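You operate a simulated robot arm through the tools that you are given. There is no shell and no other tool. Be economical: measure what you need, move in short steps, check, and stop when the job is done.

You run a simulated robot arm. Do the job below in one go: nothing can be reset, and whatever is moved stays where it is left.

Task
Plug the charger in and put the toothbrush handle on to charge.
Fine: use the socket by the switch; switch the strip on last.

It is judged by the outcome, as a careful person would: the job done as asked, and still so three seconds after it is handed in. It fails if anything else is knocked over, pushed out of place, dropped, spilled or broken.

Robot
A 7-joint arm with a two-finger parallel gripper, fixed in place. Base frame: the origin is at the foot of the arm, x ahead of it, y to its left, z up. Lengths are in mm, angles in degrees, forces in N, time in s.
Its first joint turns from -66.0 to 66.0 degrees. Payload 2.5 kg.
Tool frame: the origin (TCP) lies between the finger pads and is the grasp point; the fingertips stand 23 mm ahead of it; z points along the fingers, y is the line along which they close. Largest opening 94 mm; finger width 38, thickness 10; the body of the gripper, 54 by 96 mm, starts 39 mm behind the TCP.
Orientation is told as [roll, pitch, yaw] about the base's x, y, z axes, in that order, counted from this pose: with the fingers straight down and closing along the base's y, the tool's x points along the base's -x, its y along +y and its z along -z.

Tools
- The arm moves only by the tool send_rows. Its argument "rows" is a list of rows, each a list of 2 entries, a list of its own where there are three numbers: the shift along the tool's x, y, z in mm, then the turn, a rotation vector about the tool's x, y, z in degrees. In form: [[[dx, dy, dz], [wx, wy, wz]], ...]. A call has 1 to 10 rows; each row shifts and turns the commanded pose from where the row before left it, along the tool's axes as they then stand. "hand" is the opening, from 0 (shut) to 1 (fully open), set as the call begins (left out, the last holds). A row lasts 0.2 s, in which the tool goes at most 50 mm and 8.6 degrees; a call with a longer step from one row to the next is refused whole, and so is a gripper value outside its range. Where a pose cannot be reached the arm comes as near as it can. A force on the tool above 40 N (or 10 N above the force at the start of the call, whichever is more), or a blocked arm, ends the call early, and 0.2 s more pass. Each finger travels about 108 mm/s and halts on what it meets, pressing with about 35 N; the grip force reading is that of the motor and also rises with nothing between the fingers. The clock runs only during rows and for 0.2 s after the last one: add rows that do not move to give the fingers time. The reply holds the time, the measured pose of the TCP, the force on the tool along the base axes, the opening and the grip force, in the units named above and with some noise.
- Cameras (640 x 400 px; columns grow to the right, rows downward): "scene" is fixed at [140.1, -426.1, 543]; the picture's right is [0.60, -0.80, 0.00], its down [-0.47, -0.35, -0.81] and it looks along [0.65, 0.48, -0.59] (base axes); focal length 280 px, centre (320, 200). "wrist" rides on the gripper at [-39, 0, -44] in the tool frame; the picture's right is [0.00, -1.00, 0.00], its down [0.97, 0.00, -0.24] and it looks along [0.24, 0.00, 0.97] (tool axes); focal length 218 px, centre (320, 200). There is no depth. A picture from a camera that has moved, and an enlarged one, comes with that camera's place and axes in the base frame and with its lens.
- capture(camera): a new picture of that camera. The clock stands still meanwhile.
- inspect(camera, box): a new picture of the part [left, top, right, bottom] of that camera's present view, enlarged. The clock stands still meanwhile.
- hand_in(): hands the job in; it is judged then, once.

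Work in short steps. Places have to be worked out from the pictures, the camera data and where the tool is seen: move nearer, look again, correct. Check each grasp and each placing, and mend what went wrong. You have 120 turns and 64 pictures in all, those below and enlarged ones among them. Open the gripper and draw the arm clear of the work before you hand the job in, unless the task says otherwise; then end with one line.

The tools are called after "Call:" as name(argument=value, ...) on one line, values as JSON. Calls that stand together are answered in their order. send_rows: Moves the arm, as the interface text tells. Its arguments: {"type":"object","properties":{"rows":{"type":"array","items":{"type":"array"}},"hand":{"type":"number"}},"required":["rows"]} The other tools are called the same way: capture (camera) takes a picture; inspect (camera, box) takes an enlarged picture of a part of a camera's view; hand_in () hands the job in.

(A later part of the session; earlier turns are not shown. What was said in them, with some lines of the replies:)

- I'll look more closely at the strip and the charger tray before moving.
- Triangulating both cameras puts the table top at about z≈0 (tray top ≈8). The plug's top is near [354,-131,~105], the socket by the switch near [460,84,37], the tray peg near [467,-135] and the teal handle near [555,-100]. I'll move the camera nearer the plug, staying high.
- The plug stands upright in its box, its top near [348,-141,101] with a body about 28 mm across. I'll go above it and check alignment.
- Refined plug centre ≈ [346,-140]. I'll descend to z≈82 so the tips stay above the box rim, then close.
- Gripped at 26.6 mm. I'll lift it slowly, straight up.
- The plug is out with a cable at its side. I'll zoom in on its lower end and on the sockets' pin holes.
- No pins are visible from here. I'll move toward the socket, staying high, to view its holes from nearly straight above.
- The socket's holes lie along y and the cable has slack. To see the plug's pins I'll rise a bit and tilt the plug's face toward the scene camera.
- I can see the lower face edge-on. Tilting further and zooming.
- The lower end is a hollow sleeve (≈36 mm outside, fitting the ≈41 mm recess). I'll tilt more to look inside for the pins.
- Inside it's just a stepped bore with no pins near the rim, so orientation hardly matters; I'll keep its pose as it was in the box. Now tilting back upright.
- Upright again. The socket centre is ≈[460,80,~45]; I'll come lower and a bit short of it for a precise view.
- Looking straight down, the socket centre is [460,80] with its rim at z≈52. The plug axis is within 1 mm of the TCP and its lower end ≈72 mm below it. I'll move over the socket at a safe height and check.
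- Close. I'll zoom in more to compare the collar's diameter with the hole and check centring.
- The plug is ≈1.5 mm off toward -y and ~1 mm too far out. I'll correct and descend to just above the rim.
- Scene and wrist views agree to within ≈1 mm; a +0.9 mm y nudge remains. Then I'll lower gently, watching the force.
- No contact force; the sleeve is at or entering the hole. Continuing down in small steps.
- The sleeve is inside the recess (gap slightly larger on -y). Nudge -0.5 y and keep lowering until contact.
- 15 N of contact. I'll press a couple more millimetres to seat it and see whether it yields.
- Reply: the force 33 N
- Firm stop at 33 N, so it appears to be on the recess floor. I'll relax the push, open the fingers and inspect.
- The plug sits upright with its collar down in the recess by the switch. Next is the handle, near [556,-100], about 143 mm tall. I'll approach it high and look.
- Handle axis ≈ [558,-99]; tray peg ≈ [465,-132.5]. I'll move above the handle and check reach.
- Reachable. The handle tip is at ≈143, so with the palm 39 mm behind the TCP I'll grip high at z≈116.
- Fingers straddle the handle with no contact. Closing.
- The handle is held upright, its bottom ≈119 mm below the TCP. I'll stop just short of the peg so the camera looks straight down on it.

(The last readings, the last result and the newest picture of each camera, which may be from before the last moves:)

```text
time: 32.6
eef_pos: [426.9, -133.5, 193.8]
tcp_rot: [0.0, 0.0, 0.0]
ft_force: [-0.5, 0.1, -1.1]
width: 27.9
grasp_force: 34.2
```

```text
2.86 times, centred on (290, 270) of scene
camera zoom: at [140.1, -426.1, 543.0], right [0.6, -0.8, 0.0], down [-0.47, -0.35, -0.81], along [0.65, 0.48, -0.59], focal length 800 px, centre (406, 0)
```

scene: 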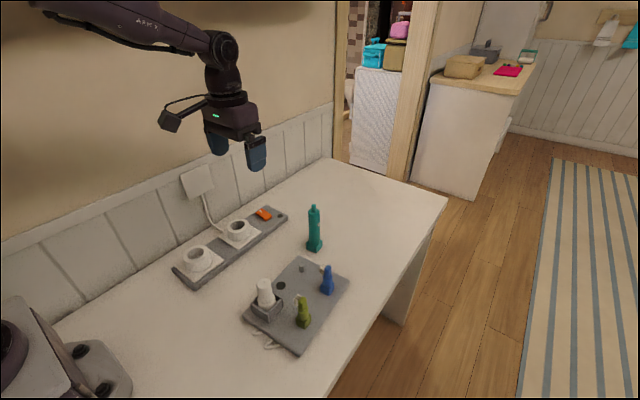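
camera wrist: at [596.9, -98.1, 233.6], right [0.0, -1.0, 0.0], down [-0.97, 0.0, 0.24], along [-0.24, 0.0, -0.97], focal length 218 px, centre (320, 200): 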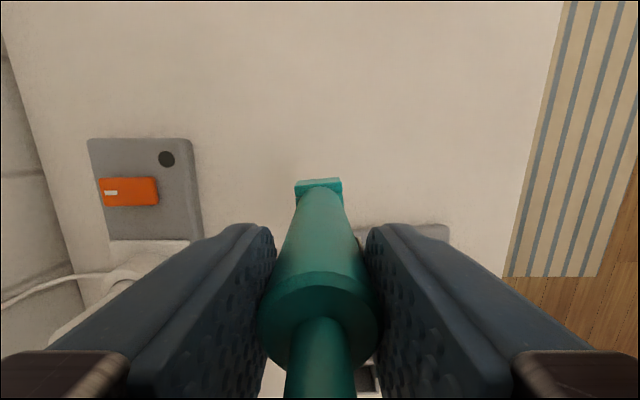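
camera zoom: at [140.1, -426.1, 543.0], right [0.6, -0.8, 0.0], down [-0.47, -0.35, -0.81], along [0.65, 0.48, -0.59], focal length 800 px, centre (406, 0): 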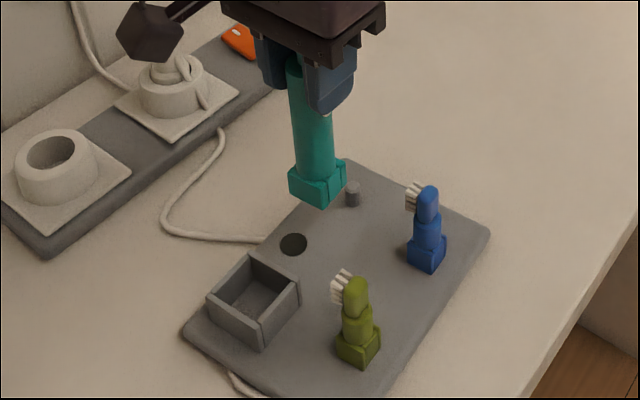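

Peg seen almost straight below at [468,-131]. I'll move over it and lower until the handle's base is ~10 mm above its top, then check.

Call:
send_rows(rows=[[[-21, 1.3, 0], [0, 0, 0]], [[-20.5, 1.3, 0], [0, 0, 0]], [[0, 0, 15], [0, 0, 0]], [[0, 0, 20], [0, 0, 0]], [[0, 0, 0], [0, 0, 0]]])

Call:
inspect(camera="scene", box=[260, 230, 340, 310])

Call:
inspect(camera="wrist", box=[220, 100, 420, 260])

```text
time: 33.8
eef_pos: [468.6, -131.9, 158.5]
tcp_rot: [0.0, 0.0, 0.0]
ft_force: [0.0, -0.1, -1.7]
width: 27.8
grasp_force: 34.7
```

```text
5.00 times, centred on (300, 270) of scene
camera zoom: at [140.1, -426.1, 543.0], right [0.6, -0.8, 0.0], down [-0.47, -0.35, -0.81], along [0.65, 0.48, -0.59], focal length 1400 px, centre (420, -150)
```

zoom: 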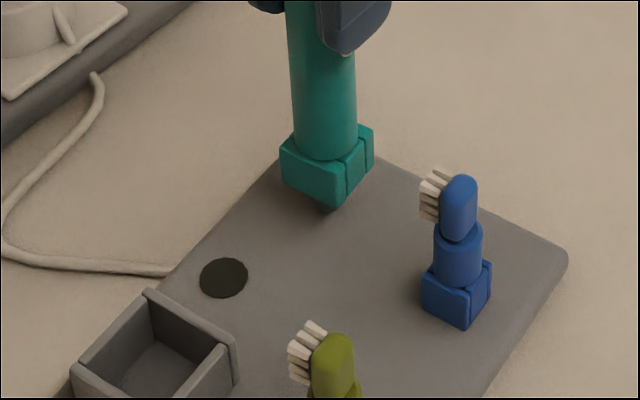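

```text
2.50 times, centred on (320, 180) of wrist
camera zoom: at [506.3, -131.8, 202.7], right [0.0, -1.0, 0.0], down [-0.97, 0.0, 0.24], along [-0.24, 0.0, -0.97], focal length 546 px, centre (320, 250)
```

zoom: 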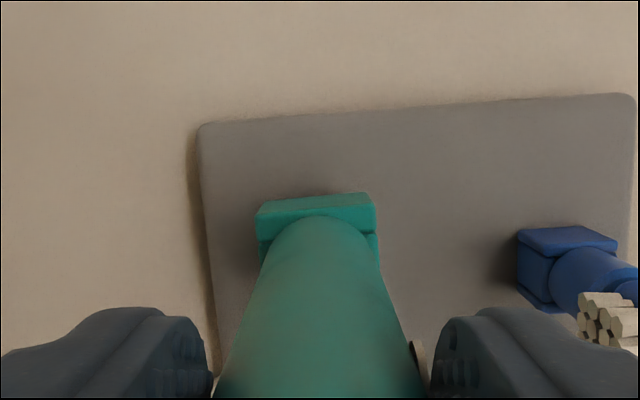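

Aligned above the peg. Lowering in small steps, watching the force for the peg entering the base.

Call:
send_rows(rows=[[[0, 0.5, 5], [0, 0, 0]], [[0, 0, 4], [0, 0, 0]], [[0, 0, 4], [0, 0, 0]], [[0, 0, 4], [0, 0, 0]], [[0, 0, 0], [0, 0, 0]]])

```text
time: 35.0
eef_pos: [468.1, -130.3, 143.1]
tcp_rot: [0.0, 0.0, 0.0]
ft_force: [-0.3, 0.8, -1.6]
width: 28.3
grasp_force: 34.9
```

Call:
send_rows(rows=[[[0, 0, 2], [0, 0, 0]], [[0, 0, 2], [0, 0, 0]], [[0, 0, 2], [0, 0, 0]], [[0, 0, 2], [0, 0, 0]], [[0, 0, 0], [0, 0, 0]]])

Call:
inspect(camera="scene", box=[260, 230, 340, 310])

```text
time: 36.2
eef_pos: [469.0, -130.1, 136.7]
tcp_rot: [0.1, -0.2, 0.0]
ft_force: [-6.0, 3.1, 32.7]
width: 27.8
grasp_force: 35.2
```

```text
5.00 times, centred on (300, 270) of scene
camera zoom: at [139.9, -426.0, 543.1], right [0.6, -0.8, 0.0], down [-0.47, -0.35, -0.81], along [0.65, 0.48, -0.59], focal length 1400 px, centre (420, -150)
```

zoom: 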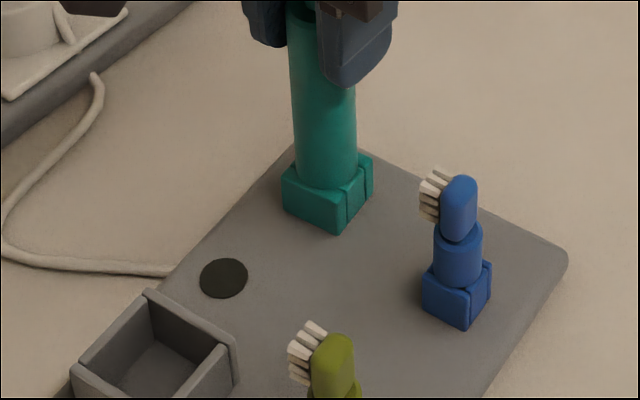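

It stopped at 33 N with the base an estimated ~10 mm above the tray, so it's either on top of the peg or partly engaged. I'll ease off and test sideways compliance.

Call:
send_rows(rows=[[[0, 0, -1.5], [0, 0, 0]], [[0, 0, 0], [0, 0, 0]]])

Call:
send_rows(rows=[[[1.5, 0, 0], [0, 0, 0]], [[1.0, 0, 0], [0, 0, 0]], [[0, 0, 0], [0, 0, 0]]])

```text
time: 36.8
eef_pos: [469.7, -129.5, 136.7]
tcp_rot: [-0.2, -0.3, -0.1]
ft_force: [5.9, -1.1, 16.1]
width: 27.8
grasp_force: 35.0
```

```text
time: 37.6
eef_pos: [465.4, -128.1, 137.0]
tcp_rot: [0.0, -0.1, 0.0]
ft_force: [5.3, -0.3, 14.0]
width: 27.9
grasp_force: 34.4
```

It slides freely, so it rests on top of the peg. Re-reading the earlier view, the base's visible edge was its bottom one: the handle sits ≈2 mm toward -x of the TCP. I'll slide slowly toward +x under light load to find the hole.

Call:
send_rows(rows=[[[-1.2, -0.3, 0], [0, 0, 0]], [[-1.2, -0.3, 0], [0, 0, 0]], [[-1.2, 0, 0], [0, 0, 0]], [[-0.8, 0, 0], [0, 0, 0]], [[0, 0, 0], [0, 0, 0]]])

```text
time: 38.8
eef_pos: [469.2, -129.6, 135.3]
tcp_rot: [0.1, 0.1, 0.0]
ft_force: [-4.3, -0.9, 11.7]
width: 28.0
grasp_force: 34.9
```

Call:
send_rows(rows=[[[-0.8, -0.3, 0.5], [0, 0, 0]], [[-0.8, -0.3, 0.5], [0, 0, 0]], [[0, 0, 0], [0, 0, 0]]])

```text
time: 39.6
eef_pos: [471.8, -130.7, 135.7]
tcp_rot: [0.0, 0.0, -0.1]
ft_force: [-11.0, 2.2, 17.7]
width: 27.7
grasp_force: 35.2
```

Call:
send_rows(rows=[[[0.4, -0.8, 0], [0, 0, 0]], [[0, -0.8, 0], [0, 0, 0]], [[0, 0, 0], [0, 0, 0]]])

Call:
inspect(camera="wrist", box=[220, 100, 420, 260])

```text
time: 40.4
eef_pos: [471.3, -130.9, 135.7]
tcp_rot: [0.2, -0.2, 0.1]
ft_force: [-4.0, 5.5, 15.4]
width: 27.8
grasp_force: 35.1
```

```text
2.50 times, centred on (320, 180) of wrist
camera zoom: at [510.3, -131.2, 178.8], right [0.0, -1.0, 0.0], down [-0.97, 0.0, 0.24], along [-0.24, 0.0, -0.97], focal length 546 px, centre (320, 250)
```

zoom: 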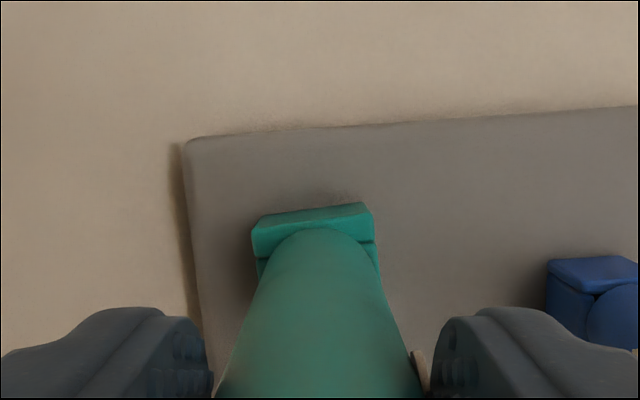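

The handle pivoted slightly in the grip, its base held back at x≈466. I'll lift off and look at the underside to learn where the hole is.

Call:
send_rows(rows=[[[0, 0, -15], [0, 0, 0]], [[0, 0, -30], [0, 0, 0]], [[0, 0, -40], [0, 0, 0]], [[15, 30, -40], [0, 0, 0]], [[20, 40, -40], [0, 0, 0]], [[20, 40, -20], [0, 0, 0]], [[15, 40, 0], [0, 0, 0]], [[0, 0, 0], [0, 0, 0]]])

Call:
send_rows(rows=[[[0, 0, 0], [6.9, 4.06, 0]], [[0, 0, 0], [6.9, 4.06, 0]], [[0, 0, 0], [6.9, 4.06, 0]], [[0, 0, 0], [6.9, 4.06, 0]], [[0, 0, 0], [6.9, 4.06, 0]], [[0, 0, 0], [6.9, 4.06, 0]], [[0, 0, 0], [6.9, 4.06, 0]], [[0, 0, 0], [6.9, 4.06, 0]], [[0, 0, 0], [6.9, 4.06, 0]], [[0, 0, 0], [0, 0, 0]]])

Call:
inspect(camera="scene", box=[190, 90, 310, 210])

```text
refused: row 4 steps farther than a row can; nothing moved
```

```text
time: 42.6
eef_pos: [471.0, -133.2, 135.9]
tcp_rot: [-69.6, 29.0, -20.3]
ft_force: [0.1, 0.7, -2.1]
width: 27.8
grasp_force: 35.4
```

```text
3.33 times, centred on (250, 150) of scene
camera zoom: at [140.1, -426.1, 543.0], right [0.6, -0.8, 0.0], down [-0.47, -0.35, -0.81], along [0.65, 0.48, -0.59], focal length 933 px, centre (553, 367)
```

zoom: 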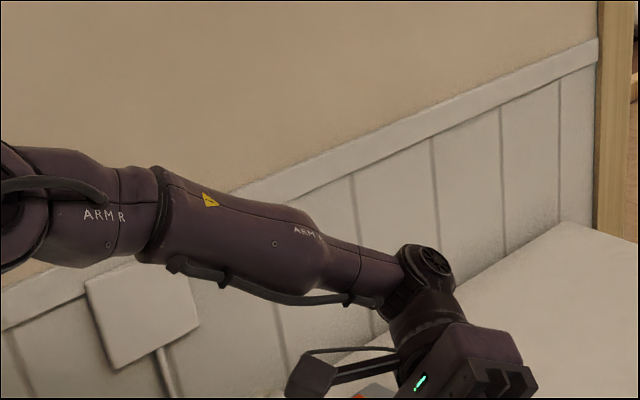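

The lift was refused, so the tilt ran down at the peg: my mistake in batching those calls. I'll check for any damage before moving.

Call:
capture(camera="scene")

```text
14 pictures are left
```

scene: 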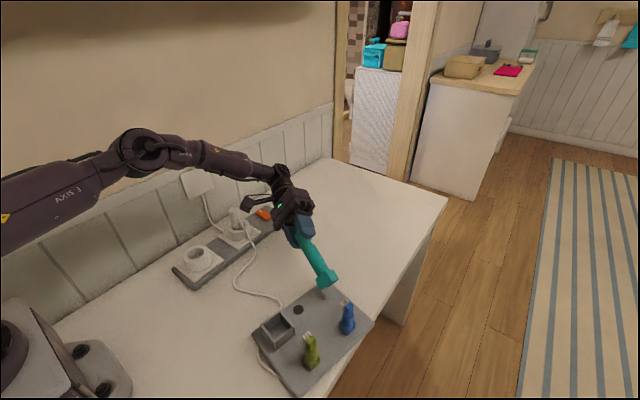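

Call:
inspect(camera="scene", box=[220, 220, 400, 400])

```text
2.22 times, centred on (310, 310) of scene
camera zoom: at [140.1, -426.1, 543.0], right [0.6, -0.8, 0.0], down [-0.47, -0.35, -0.81], along [0.65, 0.48, -0.59], focal length 622 px, centre (342, -44)
```

zoom: 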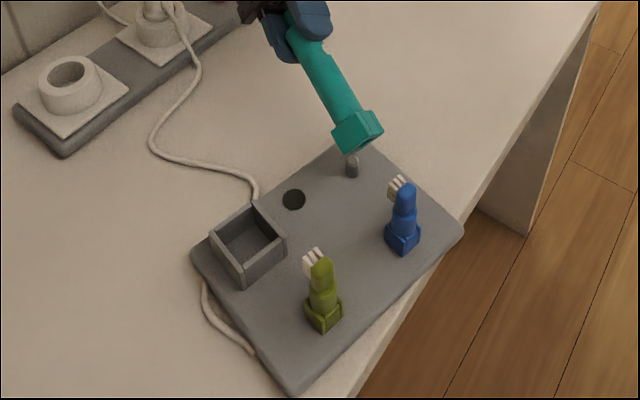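

The tray slid ~40 mm toward -y (everything still upright). I'll deal with that later. First I'll lift the handle straight up from this tilt, which should also show its underside.

Call:
send_rows(rows=[[[9.6, -16.4, -6.2], [0, 0, 0]], [[19.3, -32.8, -12.4], [0, 0, 0]], [[19.3, -32.8, -12.4], [0, 0, 0]], [[19.3, -32.8, -12.4], [0, 0, 0]], [[19.3, -32.8, -12.4], [0, 0, 0]], [[0, 0, 0], [0, 0, 0]]])

```text
time: 44.0
eef_pos: [473.3, -133.2, 316.8]
tcp_rot: [-69.4, 29.0, -20.2]
ft_force: [0.3, -0.1, -1.2]
width: 27.7
grasp_force: 34.9
```

Call:
inspect(camera="scene", box=[290, 170, 360, 240])

```text
5.71 times, centred on (325, 205) of scene
camera zoom: at [140.1, -426.1, 543.0], right [0.6, -0.8, 0.0], down [-0.47, -0.35, -0.81], along [0.65, 0.48, -0.59], focal length 1600 px, centre (291, 171)
```

zoom: 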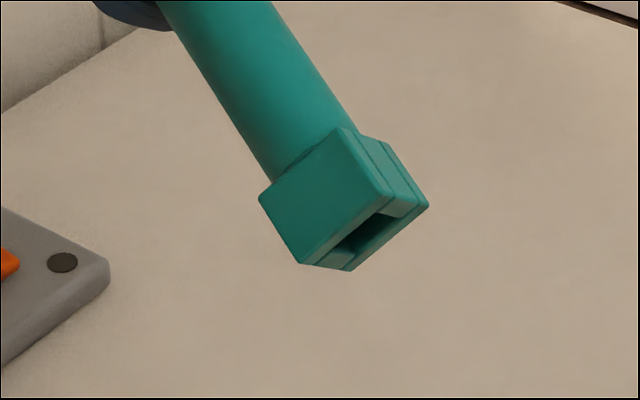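

The handle has pivoted ≈22° in the grip about the finger line. Turning the tool about its y axis will bring the underside into view.

Call:
send_rows(rows=[[[0, 0, 0], [0, 8, 0]], [[0, 0, 0], [0, 8, 0]], [[0, 0, 0], [0, 8, 0]], [[0, 0, 0], [0, 8, 0]], [[0, 0, 0], [0, 8, 0]], [[0, 0, 0], [0, 0, 0]]])

Call:
inspect(camera="scene", box=[260, 150, 350, 240])

```text
time: 45.4
eef_pos: [464.9, -136.2, 311.5]
tcp_rot: [-77.5, 33.9, -37.5]
ft_force: [-0.5, 0.4, -1.9]
width: 27.7
grasp_force: 35.4
out of reach, approached as far as the arm can: row 2, 3, 4, 5
```

```text
4.44 times, centred on (305, 195) of scene
camera zoom: at [140.1, -426.1, 543.0], right [0.6, -0.8, 0.0], down [-0.47, -0.35, -0.81], along [0.65, 0.48, -0.59], focal length 1244 px, centre (387, 222)
```

zoom: 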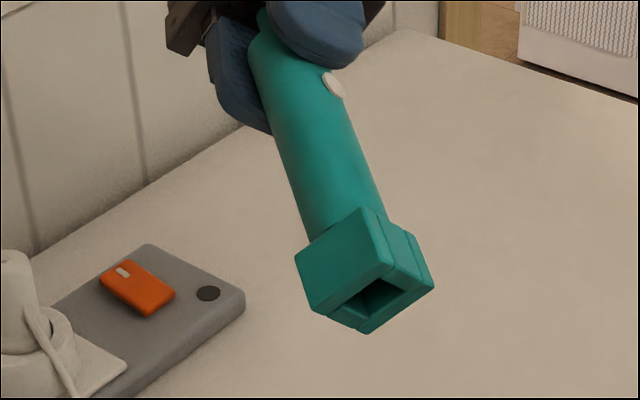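

The underside has a centred square hole, just larger than the peg. Plan: stand the handle upright on a free patch of table, push the tray back, then regrasp and plug it precisely. First I'll undo the tilt, up high.

Call:
send_rows(rows=[[[0, 0, 0], [0, -8, 0]], [[0, 0, 0], [0, -8, 0]], [[0, 0, 0], [0, -8, 0]], [[0, 0, 0], [0, -8, 0]], [[0, 0, 0], [0, -8, 0]], [[0, 0, 0], [0, 0, 0]]])

```text
time: 46.8
eef_pos: [465.3, -135.9, 310.8]
tcp_rot: [-58.6, 18.1, 4.2]
ft_force: [0.2, -0.1, -1.7]
width: 27.6
grasp_force: 35.2
```

Call:
send_rows(rows=[[[0, 0, 0], [-7.34, -1.8, 1.63]], [[0, 0, 0], [-7.34, -1.8, 1.63]], [[0, 0, 0], [-7.34, -1.8, 1.63]], [[0, 0, 0], [-7.34, -1.8, 1.63]], [[0, 0, 0], [-7.34, -1.8, 1.63]], [[0, 0, 0], [-7.34, -1.8, 1.63]], [[0, 0, 0], [-7.34, -1.8, 1.63]], [[0, 0, 0], [-7.34, -1.8, 1.63]], [[0, 0, 0], [0, 0, 0]]])

Call:
capture(camera="wrist")

```text
time: 48.8
eef_pos: [464.8, -137.1, 310.3]
tcp_rot: [0.1, 0.1, -0.2]
ft_force: [-0.5, 0.2, -0.7]
width: 27.7
grasp_force: 35.6
```

```text
10 pictures are left
camera wrist: at [504.0, -137.7, 354.1], right [0.0, -1.0, 0.0], down [-0.97, 0.0, 0.24], along [-0.24, 0.0, -0.97], focal length 218 px, centre (320, 200)
```

wrist: 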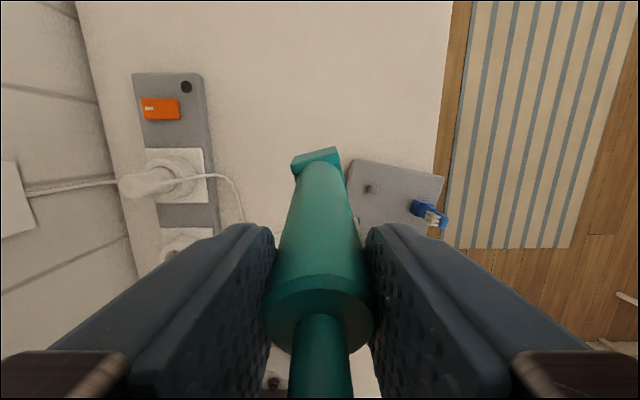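

The handle leans ≈8° forward in the grip, and the tray has moved far, to about the table's edge. I'll carry the handle to free table at ≈[515,-40], tilt the tool 8° to make it vertical, and lower.

Call:
send_rows(rows=[[[-17, 32, 0], [0, 0, 0]], [[-17, 32, 0], [0, 0, 0]], [[-16, 33, 0], [0, 0, 0]], [[0, 0, 0], [0, 8, 0]], [[-4.9, 0, 34.6], [0, 0, 0]], [[-4.9, 0, 34.6], [0, 0, 0]], [[-4.9, 0, 34.6], [0, 0, 0]], [[-4.9, 0, 34.6], [0, 0, 0]], [[-4.9, 0, 34.6], [0, 0, 0]], [[0, 0, 0], [0, 0, 0]]])

```text
time: 51.0
eef_pos: [514.9, -39.9, 134.1]
tcp_rot: [0.0, 8.0, -0.3]
ft_force: [-0.2, 0.0, -1.9]
width: 27.8
grasp_force: 35.1
```

Call:
inspect(camera="scene", box=[230, 190, 390, 370])

```text
2.22 times, centred on (310, 280) of scene
camera zoom: at [140.1, -426.1, 543.0], right [0.6, -0.8, 0.0], down [-0.47, -0.35, -0.81], along [0.65, 0.48, -0.59], focal length 622 px, centre (342, 22)
```

zoom: 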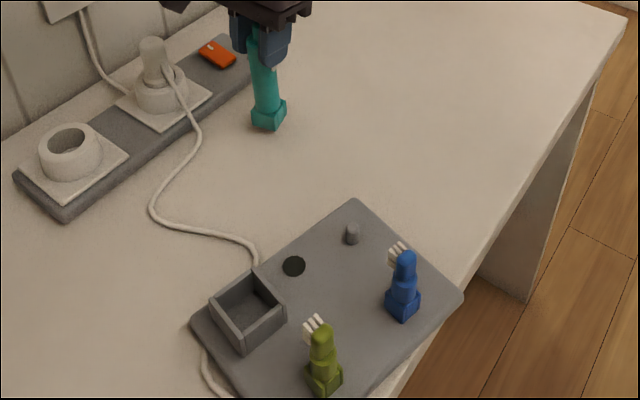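

Still slightly leaning forward (≈4°). I'll tilt 4° more, then lower to contact; light pressing should flatten the base on the table.

Call:
send_rows(rows=[[[0, 0, 0], [0, 4, 0]], [[-1.0, 0, 4.9], [0, 0, 0]], [[-0.8, 0, 3.9], [0, 0, 0]], [[-0.6, 0, 2.9], [0, 0, 0]], [[0, 0, 0], [0, 0, 0]]])

```text
time: 52.2
eef_pos: [514.3, -40.0, 123.8]
tcp_rot: [0.0, 12.1, -0.3]
ft_force: [-0.7, 0.2, 2.5]
width: 27.6
grasp_force: 35.4
```

Call:
send_rows(rows=[[[-0.4, 0, 2.0], [0, 0, 0]], [[-0.4, 0, 2.0], [0, 0, 0]], [[0, 0, 0], [0, 0, 0]]])

```text
time: 53.0
eef_pos: [516.4, -39.3, 122.2]
tcp_rot: [0.1, 11.8, -0.1]
ft_force: [-5.6, 0.5, 33.1]
width: 27.6
grasp_force: 34.8
```

Firm table contact. Easing off and releasing.

Call:
send_rows(rows=[[[0.3, 0, -1.5], [0, 0, 0]], [[0, 0, 0], [0, 0, 0]]])

Call:
send_rows(rows=[[[0, 0, 0], [0, 0, 0]], [[0, 0, 0], [0, 0, 0]], [[0, 0, 0], [0, 0, 0]]], hand=0.75)

```text
time: 53.6
eef_pos: [518.1, -39.9, 121.6]
tcp_rot: [0.0, 11.8, 0.0]
ft_force: [5.1, 1.2, 17.9]
width: 27.6
grasp_force: 35.1
```

```text
time: 54.4
eef_pos: [515.2, -40.5, 121.9]
tcp_rot: [-0.1, 12.0, -0.2]
ft_force: [-0.9, -0.7, 0.5]
width: 70.4
grasp_force: 0.0
```

Released. Going straight up, levelling the tool, then viewing the handle and tray together.

Call:
send_rows(rows=[[[7, 0, -33], [0, 0, 0]], [[7, 0, -33], [0, 0, 0]], [[7, 0, -33], [0, 0, 0]], [[0, 0, 0], [0, -6, 0]], [[0, 0, 0], [0, -6, 0]], [[20, -35, -18], [0, 0, 0]], [[20, -35, -18], [0, 0, 0]], [[20, -35, -18], [0, 0, 0]], [[20, -35, -18], [0, 0, 0]], [[0, 0, 0], [0, 0, 0]]])

Call:
capture(camera="wrist")

```text
time: 56.6
eef_pos: [437.1, -179.4, 296.4]
tcp_rot: [0.0, 0.0, -0.2]
ft_force: [-0.4, 0.2, -0.3]
width: 70.2
grasp_force: 0.1
```

```text
8 pictures are left
camera wrist: at [475.6, -179.4, 339.8], right [0.0, -1.0, 0.0], down [-0.97, 0.0, 0.24], along [-0.24, 0.0, -0.97], focal length 218 px, centre (320, 200)
```

wrist: 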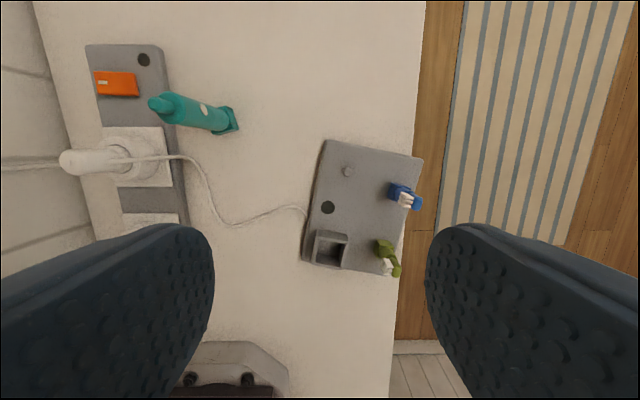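

The handle stands upright at ≈[515,-40]. The tray now has yaw ≈-10.6°, with its far-left corner at [483,-187] (originally [502,-90], yaw +4.2°). Its empty holder box, at ≈[321,-194], makes a rigid handle for sliding the tray back, so I'll go above it.

Call:
send_rows(rows=[[[19.4, -2.4, 29], [0, 0, 0]], [[19.4, -2.4, 29], [0, 0, 0]], [[19.4, -2.4, 29], [0, 0, 0]], [[19.4, -2.4, 29], [0, 0, 0]], [[19.4, -2.5, 29], [0, 0, 0]], [[19.4, -2.5, 29], [0, 0, 0]], [[0, 0, 0], [0, 0, 5.3]], [[0, 0, 0], [0, 0, 5.3]], [[0, 0, 0], [0, 0, 0]]], hand=0.85)

Call:
capture(camera="wrist")

```text
time: 58.6
eef_pos: [319.1, -195.6, 121.2]
tcp_rot: [-0.1, 0.1, -10.8]
ft_force: [0.5, 0.0, 0.2]
width: 79.9
grasp_force: 0.0
```

```text
7 pictures are left
camera wrist: at [356.2, -202.5, 164.7], right [-0.19, -0.98, 0.0], down [-0.95, 0.18, 0.24], along [-0.24, 0.05, -0.97], focal length 218 px, centre (320, 200)
```

wrist: 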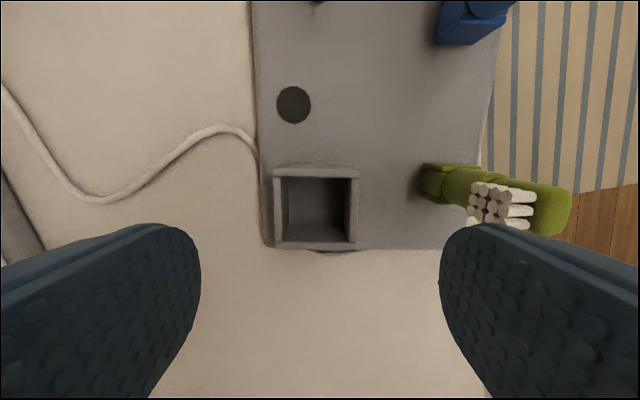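

Yaw matches the box; it lies 2.5 mm to tool +y and 1.9 mm to tool -x. The green brush clears the finger by ≈17 mm. Descending around the box.

Call:
send_rows(rows=[[[-1.9, 2.5, 14], [0, 0, 0]], [[0, 0, 14], [0, 0, 0]], [[0, 0, 14], [0, 0, 0]], [[0, 0, 14], [0, 0, 0]], [[0, 0, 13], [0, 0, 0]], [[0, 0, 11], [0, 0, 0]], [[0, 0, 0], [0, 0, 0]]])

Call:
send_rows(rows=[[[0, 0, 0], [0, 0, 0]], [[0, 0, 0], [0, 0, 0]], [[0, 0, 0], [0, 0, 0]]], hand=0.0)

```text
time: 60.2
eef_pos: [321.3, -192.2, 42.1]
tcp_rot: [0.1, 0.0, -10.7]
ft_force: [0.3, -0.2, 0.0]
width: 79.6
grasp_force: 0.0
```

```text
time: 61.0
eef_pos: [321.5, -190.9, 42.6]
tcp_rot: [0.0, 0.1, -10.8]
ft_force: [-0.8, -1.7, 0.1]
width: 48.1
grasp_force: 35.1
```

The box is gripped at 48 mm. I'll slide the tray back slowly with combined shift and turn (first half), watching the force.

Call:
send_rows(rows=[[[-1.35, 3.68, 0], [0, 0, -1]], [[-1.35, 3.68, 0], [0, 0, -1]], [[-1.35, 3.68, 0], [0, 0, -1]], [[-1.35, 3.68, 0], [0, 0, -1]], [[-1.35, 3.68, 0], [0, 0, -1]], [[-1.35, 3.68, 0], [0, 0, -1]], [[-1.35, 3.68, 0], [0, 0, -1]], [[-1.35, 3.68, 0], [0, 0, -1]], [[0, 0, 0], [0, 0, 0]]])

```text
time: 63.0
eef_pos: [335.8, -165.5, 42.0]
tcp_rot: [0.0, 0.0, -2.9]
ft_force: [-8.7, -12.5, 28.9]
width: 47.9
grasp_force: 35.2
```

Sliding well; there's some vertical load, so I'll ease up 1 mm and do the rest.

Call:
send_rows(rows=[[[0, 0, -0.8], [0, 0, 0]], [[-1.82, 3.48, 0], [0, 0, -1]], [[-1.82, 3.48, 0], [0, 0, -1]], [[-1.82, 3.48, 0], [0, 0, -1]], [[-1.82, 3.48, 0], [0, 0, -1]], [[-1.82, 3.48, 0], [0, 0, -1]], [[-1.82, 3.48, 0], [0, 0, -1]], [[-1.82, 3.48, 0], [0, 0, -1]], [[0, 0, 0], [0, 0, 0]]])

```text
time: 65.0
eef_pos: [347.9, -139.0, 41.6]
tcp_rot: [-0.1, 0.2, 4.4]
ft_force: [-7.0, -13.6, 27.8]
width: 47.7
grasp_force: 35.2
```

At the target pose. Releasing, rising, levelling the yaw and taking a view with the camera above the peg.

Call:
send_rows(rows=[[[0, 0, 0], [0, 0, 0]], [[0, 0, 0], [0, 0, 0]], [[0, 0, 0], [0, 0, 0]]], hand=0.85)

Call:
send_rows(rows=[[[0, 0, -20], [0, 0, 0]], [[0, 0, -40], [0, 0, 0]], [[0, 0, -40], [0, 0, 0]], [[0, 0, -40], [0, 0, 4.4]], [[-28, 3, -20], [0, 0, 0]], [[-28, 3, 0], [0, 0, 0]], [[-28, 2, 0], [0, 0, 0]], [[0, 0, 0], [0, 0, 0]]])

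Call:
capture(camera="wrist")

```text
time: 65.3
eef_pos: [348.3, -135.3, 40.9]
tcp_rot: [0.5, 0.1, 4.4]
ft_force: [0.8, 2.5, 3.8]
width: 78.7
grasp_force: 0.1
stopped in row 1: the force on the tool passed its limit (the readings are from after the stop); the commanded pose is now the measured one
```

```text
time: 67.1
eef_pos: [432.1, -128.4, 199.6]
tcp_rot: [0.4, 0.4, 0.0]
ft_force: [0.2, 0.5, -0.2]
width: 79.9
grasp_force: 0.2
```

```text
6 pictures are left
camera wrist: at [470.8, -128.2, 243.2], right [0.0, -1.0, -0.01], down [-0.97, 0.0, 0.25], along [-0.25, 0.01, -0.97], focal length 218 px, centre (320, 200)
```

wrist: 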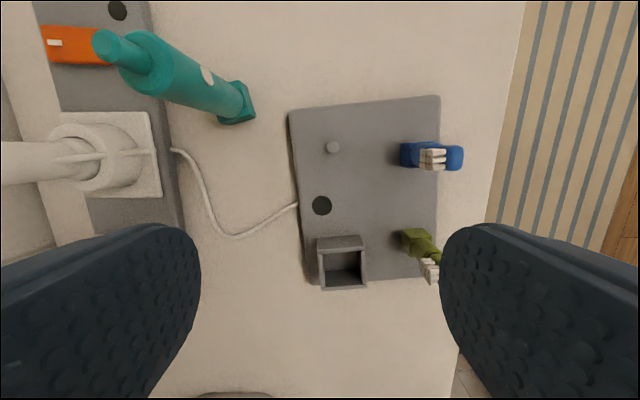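

The tray is back in place (corner [502.6,-95] vs [502,-90], same yaw), and the peg is now at ≈[468.7,-138.7]. Next I'll regrasp the handle at ≈[512,-40].

Call:
send_rows(rows=[[[0, 0, 0], [0.4, -0.4, 0]], [[-20, 22, 0], [0, 0, 0]], [[-20, 22, 0], [0, 0, 0]], [[-20, 22, 0], [0, 0, 0]], [[-20, 22, 0], [0, 0, 0]], [[0, 0, 15], [0, 0, 0]], [[0, 0, 0], [0, 0, 0]]], hand=0.8)

Call:
inspect(camera="wrist", box=[240, 120, 400, 260])

```text
time: 68.7
eef_pos: [511.3, -39.8, 186.8]
tcp_rot: [0.1, 0.0, 0.0]
ft_force: [-0.3, -0.5, 0.4]
width: 75.3
grasp_force: 0.0
```

```text
2.86 times, centred on (320, 190) of wrist
camera zoom: at [550.2, -40.0, 230.1], right [0.0, -1.0, 0.0], down [-0.97, 0.0, 0.24], along [-0.24, 0.0, -0.97], focal length 624 px, centre (320, 229)
```

zoom: 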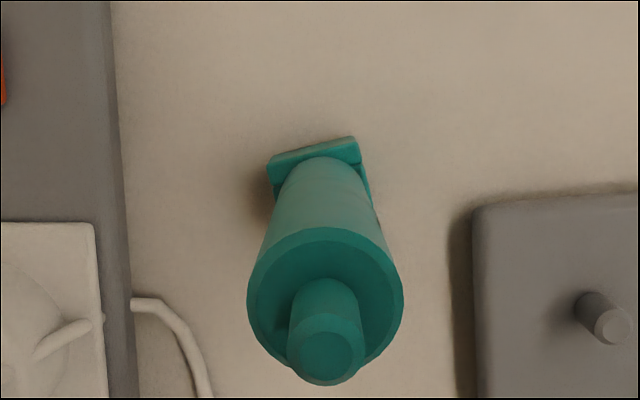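

The handle is vertical with its axis at ≈[510,-41.3]. I'll correct by that, descend, and grip.

Call:
send_rows(rows=[[[1.2, -1.5, 17], [0, 0, 0]], [[0, 0, 17], [0, 0, 0]], [[0, 0, 17], [0, 0, 0]], [[0, 0, 17], [0, 0, 0]], [[0, 0, 0], [0, 0, 0]]])

Call:
send_rows(rows=[[[0, 0, 0], [0, 0, 0]], [[0, 0, 0], [0, 0, 0]], [[0, 0, 0], [0, 0, 0]]], hand=0.0)

Call:
send_rows(rows=[[[0, 0, -10], [0, 0, 0]], [[0, 0, -20], [0, 0, 0]], [[0, 0, -20], [0, 0, 0]], [[0, 0, -20], [0, 0, 0]], [[0, 0, 0], [0, 0, 0]]])

```text
time: 69.9
eef_pos: [511.2, -41.0, 118.5]
tcp_rot: [0.1, -0.1, -0.1]
ft_force: [0.6, -0.3, -0.2]
width: 75.2
grasp_force: 0.2
```

```text
time: 70.7
eef_pos: [510.4, -42.2, 118.1]
tcp_rot: [0.1, -0.1, 0.0]
ft_force: [-0.1, -0.2, -0.4]
width: 27.5
grasp_force: 34.6
```

```text
time: 71.9
eef_pos: [511.0, -39.3, 187.2]
tcp_rot: [0.0, 0.0, 0.0]
ft_force: [0.7, -0.5, -1.5]
width: 27.7
grasp_force: 34.5
```

Held. Moving to just short of the peg so one picture shows both the base's bottom edge and the peg.

Call:
send_rows(rows=[[[20, -24.4, 0], [0, 0, 0]], [[20, -24.4, 0], [0, 0, 0]], [[20, -24.4, 0], [0, 0, 0]], [[20, -24.4, 0], [0, 0, 0]], [[0, 0, 20], [0, 0, 0]], [[0, 0, 0], [0, 0, 0]]])

Call:
inspect(camera="wrist", box=[250, 110, 390, 220])

```text
time: 73.3
eef_pos: [431.8, -137.1, 167.9]
tcp_rot: [0.0, -0.1, 0.0]
ft_force: [-0.5, -0.6, -1.4]
width: 27.8
grasp_force: 34.3
```

```text
3.64 times, centred on (320, 165) of wrist
camera zoom: at [470.2, -137.8, 211.2], right [0.0, -1.0, 0.0], down [-0.97, 0.0, 0.24], along [-0.24, 0.0, -0.97], focal length 794 px, centre (320, 327)
```

zoom: 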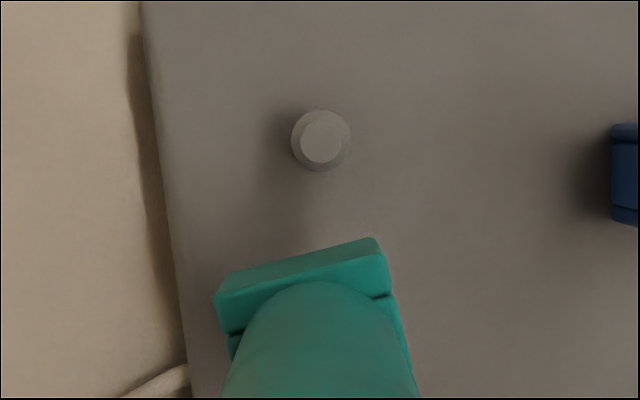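

The peg has a chamfered top (14 mm, cap ≈9.5 mm). It lies ≈38.2 mm ahead of and 0.4 mm to -y of the handle's base centre. Moving exactly that, then lowering gently.

Call:
send_rows(rows=[[[-19.1, -0.2, 0], [0, 0, 0]], [[-19.1, -0.2, 0], [0, 0, 0]], [[0, 0, 0], [0, 0, 0]], [[0, 0, 8], [0, 0, 0]], [[0, 0, 8], [0, 0, 0]], [[0, 0, 4], [0, 0, 0]], [[0, 0, 0], [0, 0, 0]]])

Call:
send_rows(rows=[[[0, 0, 2], [0, 0, 0]], [[0, 0, 2], [0, 0, 0]], [[0, 0, 2], [0, 0, 0]], [[0, 0, 0], [0, 0, 0]]])

```text
time: 74.9
eef_pos: [468.8, -139.1, 147.7]
tcp_rot: [0.1, -0.3, 0.0]
ft_force: [0.2, -0.6, -1.3]
width: 27.4
grasp_force: 35.5
```

```text
time: 75.9
eef_pos: [471.3, -139.9, 141.5]
tcp_rot: [0.2, -0.1, 0.0]
ft_force: [-0.5, 0.0, -0.9]
width: 27.6
grasp_force: 34.9
```

Call:
send_rows(rows=[[[0, 0, 1.5], [0, 0, 0]], [[0, 0, 1.5], [0, 0, 0]], [[0, 0, 1.5], [0, 0, 0]], [[0, 0, 1.5], [0, 0, 0]], [[0, 0, 0], [0, 0, 0]]])

```text
time: 77.1
eef_pos: [470.6, -138.6, 137.3]
tcp_rot: [0.1, 0.0, 0.0]
ft_force: [-4.1, 0.8, 8.1]
width: 27.7
grasp_force: 35.3
```

Contact at the same height as before (base ≈18 mm above the table). To tell "on top of the peg" from "peg in hole", I'll lift 2 mm to unload and move sideways 3 mm: a side force would mean it's engaged.

Call:
send_rows(rows=[[[0, 0, -2.5], [0, 0, 0]], [[0, 1.5, 0], [0, 0, 0]], [[0, 1.5, 0], [0, 0, 0]], [[0, 0, 0], [0, 0, 0]]])

```text
time: 78.1
eef_pos: [470.5, -135.8, 138.8]
tcp_rot: [0.1, -0.1, 0.1]
ft_force: [-0.5, 0.5, -2.0]
width: 27.2
grasp_force: 35.4
```

Inconclusive at that height given the chamfer slack, but the -x reaction under load suggests the handle is slightly too far +x. I'll retry 1.2 mm back toward -x, with light pressing.

Call:
send_rows(rows=[[[1.2, -1.5, -0.5], [0, 0, 0]], [[0, -1.5, 0], [0, 0, 0]], [[0, 0, 1.5], [0, 0, 0]], [[0, 0, 1.5], [0, 0, 0]], [[0, 0, 1], [0, 0, 0]], [[0, 0, 0], [0, 0, 0]]])

```text
time: 79.5
eef_pos: [469.6, -139.0, 136.8]
tcp_rot: [0.1, -0.1, 0.0]
ft_force: [-3.8, 1.1, 11.3]
width: 27.6
grasp_force: 35.4
```

Call:
send_rows(rows=[[[1.0, 0, 0], [0, 0, 0]], [[1.0, 0, 0], [0, 0, 0]], [[0, 0, 0], [0, 0, 0]]])

Call:
send_rows(rows=[[[0, 1.0, 0], [0, 0, 0]], [[0, 1.0, 0], [0, 0, 0]], [[0, 0, 0], [0, 0, 0]]])

```text
time: 80.3
eef_pos: [467.7, -139.0, 135.8]
tcp_rot: [0.0, -0.5, -0.1]
ft_force: [8.5, -0.4, 7.4]
width: 27.7
grasp_force: 35.1
```

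```text
time: 81.1
eef_pos: [466.8, -137.9, 137.7]
tcp_rot: [0.0, -0.2, -0.1]
ft_force: [5.9, -4.5, 11.1]
width: 27.4
grasp_force: 35.3
```

Forces are now restoring in x and y, so the peg is at least in the hole's mouth; the centre is about 1.4 mm back toward +x. I'll centre there and press a little harder.

Call:
send_rows(rows=[[[0, -1.0, 0], [0, 0, 0]], [[-1.4, -1.0, 0], [0, 0, 0]], [[0, 0, 1], [0, 0, 0]], [[0, 0, 1], [0, 0, 0]], [[0, 0, 0], [0, 0, 0]]])

Call:
inspect(camera="scene", box=[280, 240, 340, 300])

```text
time: 82.3
eef_pos: [469.1, -137.8, 134.0]
tcp_rot: [0.2, -0.2, 0.0]
ft_force: [-7.3, 7.4, 34.1]
width: 27.7
grasp_force: 35.2
```

```text
6.67 times, centred on (310, 270) of scene
camera zoom: at [139.9, -426.0, 543.1], right [0.6, -0.8, 0.0], down [-0.47, -0.35, -0.81], along [0.65, 0.48, -0.59], focal length 1867 px, centre (387, -267)
```

zoom: 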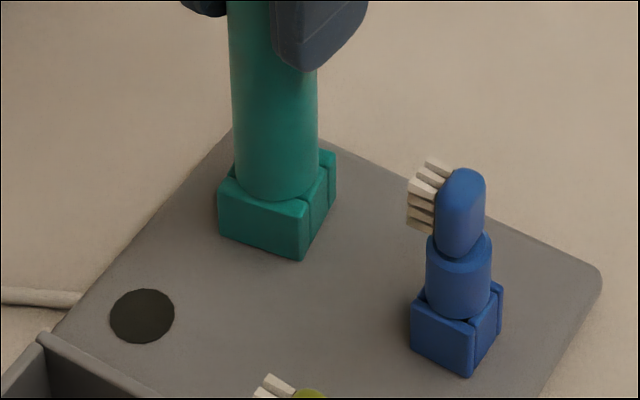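

Base sits a few mm above the tray. The side forces (Fx -7, Fy +7) say the true centre is slightly toward -x and +y, so I'll follow them: ease off, shift (-0.5, +1.0), and press again.

Call:
send_rows(rows=[[[0, 0, -2], [0, 0, 0]], [[0.5, 1.0, 0], [0, 0, 0]], [[0, 0, 1], [0, 0, 0]], [[0, 0, 1], [0, 0, 0]], [[0, 0, 0], [0, 0, 0]]])

```text
time: 83.5
eef_pos: [467.7, -136.5, 134.1]
tcp_rot: [-0.1, -0.3, 0.0]
ft_force: [0.1, 0.2, 30.6]
width: 27.4
grasp_force: 35.2
```

Side forces vanish now, so it's centred, with a firm vertical stop at 30 N. Engagement test: unload slightly and move sideways 2.5 mm in y.

Call:
send_rows(rows=[[[0, 0, -2.0], [0, 0, 0]], [[0, 0, 0], [0, 0, 0]]])

Call:
send_rows(rows=[[[0, 1.25, 0], [0, 0, 0]], [[0, 1.25, 0], [0, 0, 0]], [[0, 0, 0], [0, 0, 0]]])

```text
time: 84.1
eef_pos: [467.0, -138.1, 132.9]
tcp_rot: [0.2, -0.3, -0.1]
ft_force: [7.8, -1.9, 9.0]
width: 27.7
grasp_force: 35.3
```

```text
time: 84.9
eef_pos: [466.5, -135.1, 133.7]
tcp_rot: [0.1, 0.0, -0.1]
ft_force: [0.0, -3.9, 9.2]
width: 27.8
grasp_force: 35.2
```

Comparing pixel positions with the first picture, the base's bottom centre coincides with the peg's foot on the tray. The stop height, ≈16 mm above the table, also matches the tray's thickness. So the handle is seated, and the tray was simply yielding with it. I'll relax the load and open gently.

Call:
send_rows(rows=[[[0, -0.8, -0.6], [0, 0, 0]], [[0, 0, 0], [0, 0, 0]]])

Call:
send_rows(rows=[[[0, 0, 0], [0, 0, 0]], [[0, 0, 0], [0, 0, 0]]], hand=0.4)

```text
time: 85.5
eef_pos: [467.0, -134.8, 134.0]
tcp_rot: [0.1, -0.1, 0.1]
ft_force: [-1.8, -2.8, 4.6]
width: 27.6
grasp_force: 35.0
```

```text
time: 86.1
eef_pos: [467.5, -135.1, 135.3]
tcp_rot: [0.2, 0.0, 0.0]
ft_force: [0.3, 0.0, -0.8]
width: 37.6
grasp_force: 0.2
```

Fingers are open just enough to still cage it. One picture covers the handle, the tray and the switch.

Call:
inspect(camera="scene", box=[220, 200, 330, 310])

```text
3.64 times, centred on (275, 255) of scene
camera zoom: at [140.1, -426.1, 543.0], right [0.6, -0.8, 0.0], down [-0.47, -0.35, -0.81], along [0.65, 0.48, -0.59], focal length 1018 px, centre (484, 0)
```

zoom: 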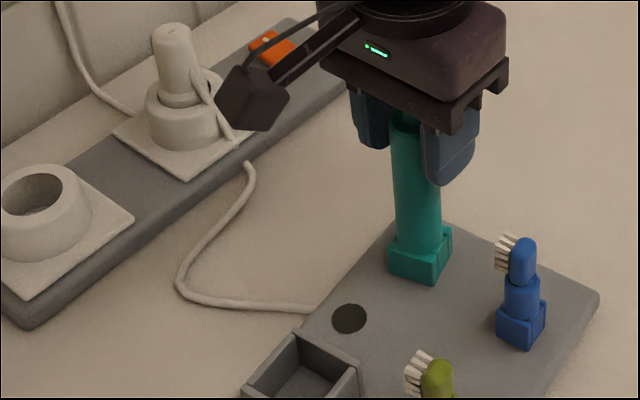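

The handle stands upright and flat on the peg's place, and everything else is upright. Retreating straight up and moving to view the switch closely.

Call:
send_rows(rows=[[[0, 0, 0], [0, 0, 0]], [[0, 0, -15], [0, 0, 0]], [[0, 0, -25], [0, 0, 0]], [[0, 0, -30], [0, 0, 0]], [[0, 0, -30], [0, 0, 0]], [[0, 0, 0], [0, 0, 0]]], hand=0.6)

Call:
send_rows(rows=[[[-10.5, 36.7, 0], [0, 0, 0]], [[-10.5, 36.7, 0], [0, 0, 0]], [[-10.5, 36.7, 0], [0, 0, 0]], [[-10.5, 36.7, 0], [0, 0, 0]], [[-10.5, 36.7, 0], [0, 0, 0]], [[-10.5, 36.7, 0], [0, 0, 0]], [[0, 0, 30], [0, 0, 0]], [[0, 0, 30], [0, 0, 0]], [[0, 0, 30], [0, 0, 0]], [[0, 0, 0], [0, 0, 0]]], hand=0.0)

Call:
capture(camera="wrist")

```text
time: 87.5
eef_pos: [466.3, -135.1, 234.9]
tcp_rot: [0.1, -0.1, -0.1]
ft_force: [-0.6, -0.3, -0.4]
width: 56.3
grasp_force: 0.1
```

```text
time: 89.7
eef_pos: [531.4, 82.7, 144.4]
tcp_rot: [0.0, -0.2, -0.1]
ft_force: [-0.3, -0.3, 0.6]
width: 0.0
grasp_force: 34.9
```

```text
1 pictures are left
camera wrist: at [568.9, 83.3, 188.7], right [0.0, -1.0, 0.0], down [-0.97, 0.0, 0.24], along [-0.24, 0.0, -0.97], focal length 218 px, centre (320, 200)
```

wrist: 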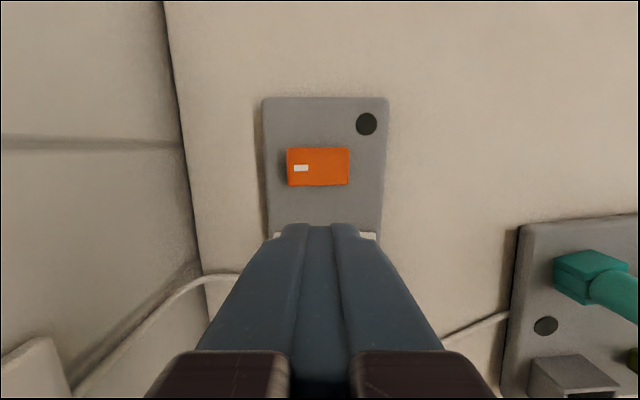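

The rocker's marked (+y) end looks raised, i.e. off; the end lies around [553.5,100]. I'll move over it with closed fingers and descend to just above.

Call:
send_rows(rows=[[[-11, 8.6, 0], [0, 0, 0]], [[-11.1, 8.7, 0], [0, 0, 0]], [[0, 0, 25], [0, 0, 0]], [[0, 0, 25], [0, 0, 0]], [[0, 0, 20], [0, 0, 0]], [[0, 0, 0], [0, 0, 0]]])

Call:
send_rows(rows=[[[0, 0, 3], [0, 0, 0]], [[0, 0, 3], [0, 0, 0]], [[0, 0, 3], [0, 0, 0]], [[0, 0, 3], [0, 0, 0]], [[0, 0, 0], [0, 0, 0]]])

```text
time: 91.1
eef_pos: [553.4, 100.8, 76.1]
tcp_rot: [0.1, -0.1, 0.1]
ft_force: [-0.4, 0.2, -0.3]
width: 0.0
grasp_force: 35.2
```

```text
time: 92.3
eef_pos: [552.8, 100.6, 63.2]
tcp_rot: [0.2, -0.1, -0.1]
ft_force: [0.1, -0.1, -0.1]
width: 0.0
grasp_force: 35.3
```

Tips at z≈40, no contact yet. Going on in 1.5 mm steps.

Call:
send_rows(rows=[[[0, 0, 1.5], [0, 0, 0]], [[0, 0, 1.5], [0, 0, 0]], [[0, 0, 1.5], [0, 0, 0]], [[0, 0, 1.5], [0, 0, 0]], [[0, 0, 0], [0, 0, 0]]])

```text
time: 93.5
eef_pos: [552.6, 100.7, 58.2]
tcp_rot: [0.0, -0.2, 0.0]
ft_force: [-0.3, 0.7, -0.4]
width: 0.0
grasp_force: 35.2
```

Call:
send_rows(rows=[[[0, 0, 1.5], [0, 0, 0]], [[0, 0, 1.5], [0, 0, 0]], [[0, 0, 1.5], [0, 0, 0]], [[0, 0, 0], [0, 0, 0]]])

```text
time: 94.5
eef_pos: [552.4, 101.6, 54.8]
tcp_rot: [0.1, -0.1, 0.0]
ft_force: [-6.9, -0.9, 9.8]
width: 0.0
grasp_force: 35.1
```

Contact with the rocker (10 N). Pressing further.

Call:
send_rows(rows=[[[0, 0, 1], [0, 0, 0]], [[0, 0, 1], [0, 0, 0]], [[0, 0, 0], [0, 0, 0]]])

```text
time: 95.1
eef_pos: [554.1, 100.3, 54.7]
tcp_rot: [0.1, 0.0, -0.1]
ft_force: [-2.9, -0.1, 4.3]
width: 0.0
grasp_force: 35.9
stopped in row 3: the force on the tool passed its limit (the readings are from after the stop); the commanded pose is now the measured one
```

It stopped hard with no travel, so this end may already be the low one. I'll probe the height of the other end to find out which end is up, without pressing hard.

Call:
send_rows(rows=[[[0, 0, -14], [0, 0, 0]], [[0, -16, 0], [0, 0, 0]], [[0, -16, 0], [0, 0, 0]], [[0, 0, 2.5], [0, 0, 0]], [[0, 0, 2], [0, 0, 0]], [[0, 0, 0], [0, 0, 0]]])

Call:
send_rows(rows=[[[0, 0, 1], [0, 0, 0]], [[0, 0, 1], [0, 0, 0]], [[0, 0, 1], [0, 0, 0]], [[0, 0, 0], [0, 0, 0]]])

```text
time: 96.5
eef_pos: [552.7, 67.9, 61.6]
tcp_rot: [0.0, 0.0, 0.0]
ft_force: [-0.1, 0.3, -0.2]
width: 0.0
grasp_force: 34.5
```

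```text
time: 97.5
eef_pos: [553.3, 67.5, 59.9]
tcp_rot: [0.1, 0.1, 0.0]
ft_force: [-0.1, 0.2, 0.4]
width: 0.0
grasp_force: 34.5
```

Call:
send_rows(rows=[[[0, 0, 1], [0, 0, 0]], [[0, 0, 1], [0, 0, 0]], [[0, 0, 0], [0, 0, 0]]])

```text
time: 98.3
eef_pos: [552.9, 67.9, 57.5]
tcp_rot: [0.2, 0.0, 0.0]
ft_force: [0.0, -1.9, 1.0]
width: 0.0
grasp_force: 34.7
```

Call:
send_rows(rows=[[[0, 0, 1], [0, 0, 0]], [[0, 0, 0], [0, 0, 0]]])

```text
time: 98.9
eef_pos: [553.7, 69.5, 57.5]
tcp_rot: [0.1, 0.0, 0.1]
ft_force: [0.0, 0.3, 0.0]
width: 0.0
grasp_force: 35.2
```

Call:
send_rows(rows=[[[0, 0, 1], [0, 0, 0]], [[0, 0, 1], [0, 0, 0]], [[0, 0, 0], [0, 0, 0]]])

```text
time: 99.7
eef_pos: [551.5, 69.0, 54.1]
tcp_rot: [0.1, 0.1, -0.2]
ft_force: [-0.5, 0.1, 0.9]
width: 0.1
grasp_force: 34.9
```

Call:
send_rows(rows=[[[0, 0, 1], [0, 0, 0]], [[0, 0, 1], [0, 0, 0]], [[0, 0, 0], [0, 0, 0]]])

```text
time: 100.5
eef_pos: [552.2, 68.8, 53.5]
tcp_rot: [0.1, 0.0, 0.0]
ft_force: [-7.7, -0.2, 17.1]
width: 0.1
grasp_force: 34.7
```

Both ends stop at the same height (tips ≈31.5, likely the strip's own surface), so the rocker tips easily. The first picture's slopes show the marked +y end was originally ≈5 mm higher (off), and this probe has probably tipped it back. I'll press the marked end down again and leave it so.

Call:
send_rows(rows=[[[0, 0, -15], [0, 0, 0]], [[0, 17, 0], [0, 0, 0]], [[0, 17, 0], [0, 0, 0]], [[0, 0, 5], [0, 0, 0]], [[0, 0, 3], [0, 0, 0]], [[0, 0, 0], [0, 0, 0]]])

Call:
send_rows(rows=[[[0, 0, 0.8], [0, 0, 0]]])

Call:
send_rows(rows=[[[0, 0, 0.8], [0, 0, 0]]])

Call:
send_rows(rows=[[[0, 0, 0.8], [0, 0, 0]]])

Call:
send_rows(rows=[[[0, 0, 0.8], [0, 0, 0]]])

Call:
send_rows(rows=[[[0, 0, 0.8], [0, 0, 0]]])

```text
time: 101.9
eef_pos: [551.3, 104.0, 57.3]
tcp_rot: [0.1, 0.0, 0.0]
ft_force: [0.0, 0.2, -0.8]
width: 0.1
grasp_force: 35.1
```

```text
time: 102.3
eef_pos: [552.7, 102.7, 59.0]
tcp_rot: [0.2, 0.0, 0.0]
ft_force: [0.0, 0.7, -0.2]
width: 0.0
grasp_force: 35.0
```

```text
time: 102.7
eef_pos: [552.5, 103.5, 57.5]
tcp_rot: [0.1, 0.0, 0.0]
ft_force: [0.3, 0.0, 2.1]
width: 0.1
grasp_force: 35.0
```

```text
time: 103.1
eef_pos: [552.6, 103.5, 57.0]
tcp_rot: [0.1, 0.0, 0.0]
ft_force: [-1.2, -0.1, 0.4]
width: 0.0
grasp_force: 35.0
```

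```text
time: 103.5
eef_pos: [553.6, 103.1, 57.2]
tcp_rot: [0.2, 0.0, -0.1]
ft_force: [-0.2, 0.9, -0.2]
width: 0.1
grasp_force: 34.9
```

```text
time: 103.9
eef_pos: [552.0, 103.4, 54.5]
tcp_rot: [0.0, 0.0, 0.0]
ft_force: [-0.8, -0.4, 0.1]
width: 0.0
grasp_force: 35.2
```

A 2 N blip then nothing looks like a snap. Going down to the firm stop to make sure.

Call:
send_rows(rows=[[[0, 0, 0.8], [0, 0, 0]], [[0, 0, 0.8], [0, 0, 0]]])

Call:
send_rows(rows=[[[0, 0, 0.6], [0, 0, 0]], [[0, 0, 0.6], [0, 0, 0]]])

```text
time: 104.5
eef_pos: [553.1, 103.1, 53.1]
tcp_rot: [0.1, 0.0, -0.1]
ft_force: [-0.5, 0.1, -1.3]
width: 0.2
grasp_force: 35.4
```

```text
time: 105.1
eef_pos: [551.9, 102.7, 53.0]
tcp_rot: [0.0, -0.1, -0.1]
ft_force: [-2.5, -1.9, 3.9]
width: 0.0
grasp_force: 35.1
```

Call:
send_rows(rows=[[[0, 0, 0.8], [0, 0, 0]], [[0, 0, 0.6], [0, 0, 0]]])

```text
time: 105.7
eef_pos: [553.6, 102.5, 53.5]
tcp_rot: [0.0, 0.0, 0.0]
ft_force: [-17.1, -2.7, 25.7]
width: 0.0
grasp_force: 35.2
```

Firm stop reached. Retreating straight up and then back to the start area.

Call:
send_rows(rows=[[[0, 0, -10], [0, 0, 0]], [[0, 0, -40], [0, 0, 0]], [[0, 0, -45], [0, 0, 0]], [[0, 0, -45], [0, 0, 0]], [[20, -20, -35], [0, 0, 0]], [[25, -25, -30], [0, 0, 0]], [[25, -25, -30], [0, 0, 0]], [[25, -25, -20], [0, 0, 0]], [[25, -20, 0], [0, 0, 0]], [[0, 0, 0], [0, 0, 0]]], hand=0.0)

Call:
send_rows(rows=[[[0, 0, 0], [0, 0, 0]], [[0, 0, 0], [0, 0, 0]], [[0, 0, 0], [0, 0, 0]], [[0, 0, 0], [0, 0, 0]], [[0, 0, 0], [0, 0, 0]]], hand=1.0)

Call:
inspect(camera="scene", box=[205, 185, 345, 325])

```text
time: 107.9
eef_pos: [430.0, -12.0, 306.0]
tcp_rot: [0.2, 0.0, 0.0]
ft_force: [0.7, 0.7, -0.7]
width: 0.0
grasp_force: 35.6
```

```text
time: 109.1
eef_pos: [430.0, -11.5, 305.7]
tcp_rot: [0.0, 0.0, -0.1]
ft_force: [0.4, 0.0, -0.2]
width: 93.9
grasp_force: 0.1
```

```text
2.86 times, centred on (275, 255) of scene
camera zoom: at [140.1, -426.1, 543.0], right [0.6, -0.8, 0.0], down [-0.47, -0.35, -0.81], along [0.65, 0.48, -0.59], focal length 800 px, centre (449, 43)
```

zoom: 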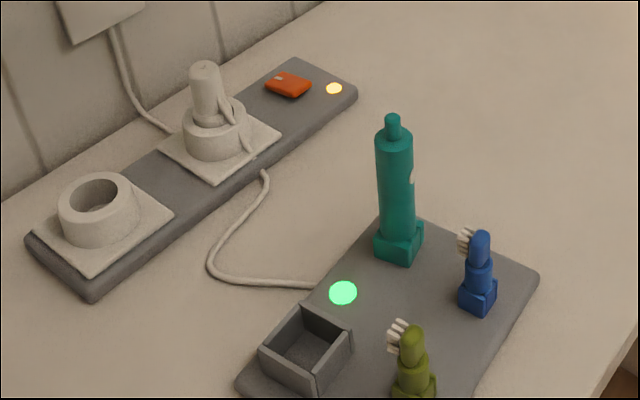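

The strip's lamp and the tray's charge lamp are both lit, the plug and handle are in place, everything is upright, and the arm is clear with its gripper open.

Call:
hand_in()

```text
The job is handed in.
```

The charger is plugged into the socket by the switch, the toothbrush handle is on its charging peg, and the strip was switched on last; both lamps are lit. Along the way I accidentally dragged the charger tray about 100 mm to the table's edge, then slid it back to within about 5 mm of where it was; both brush heads stayed upright. I also switched the strip on, off and on again before leaving it on.
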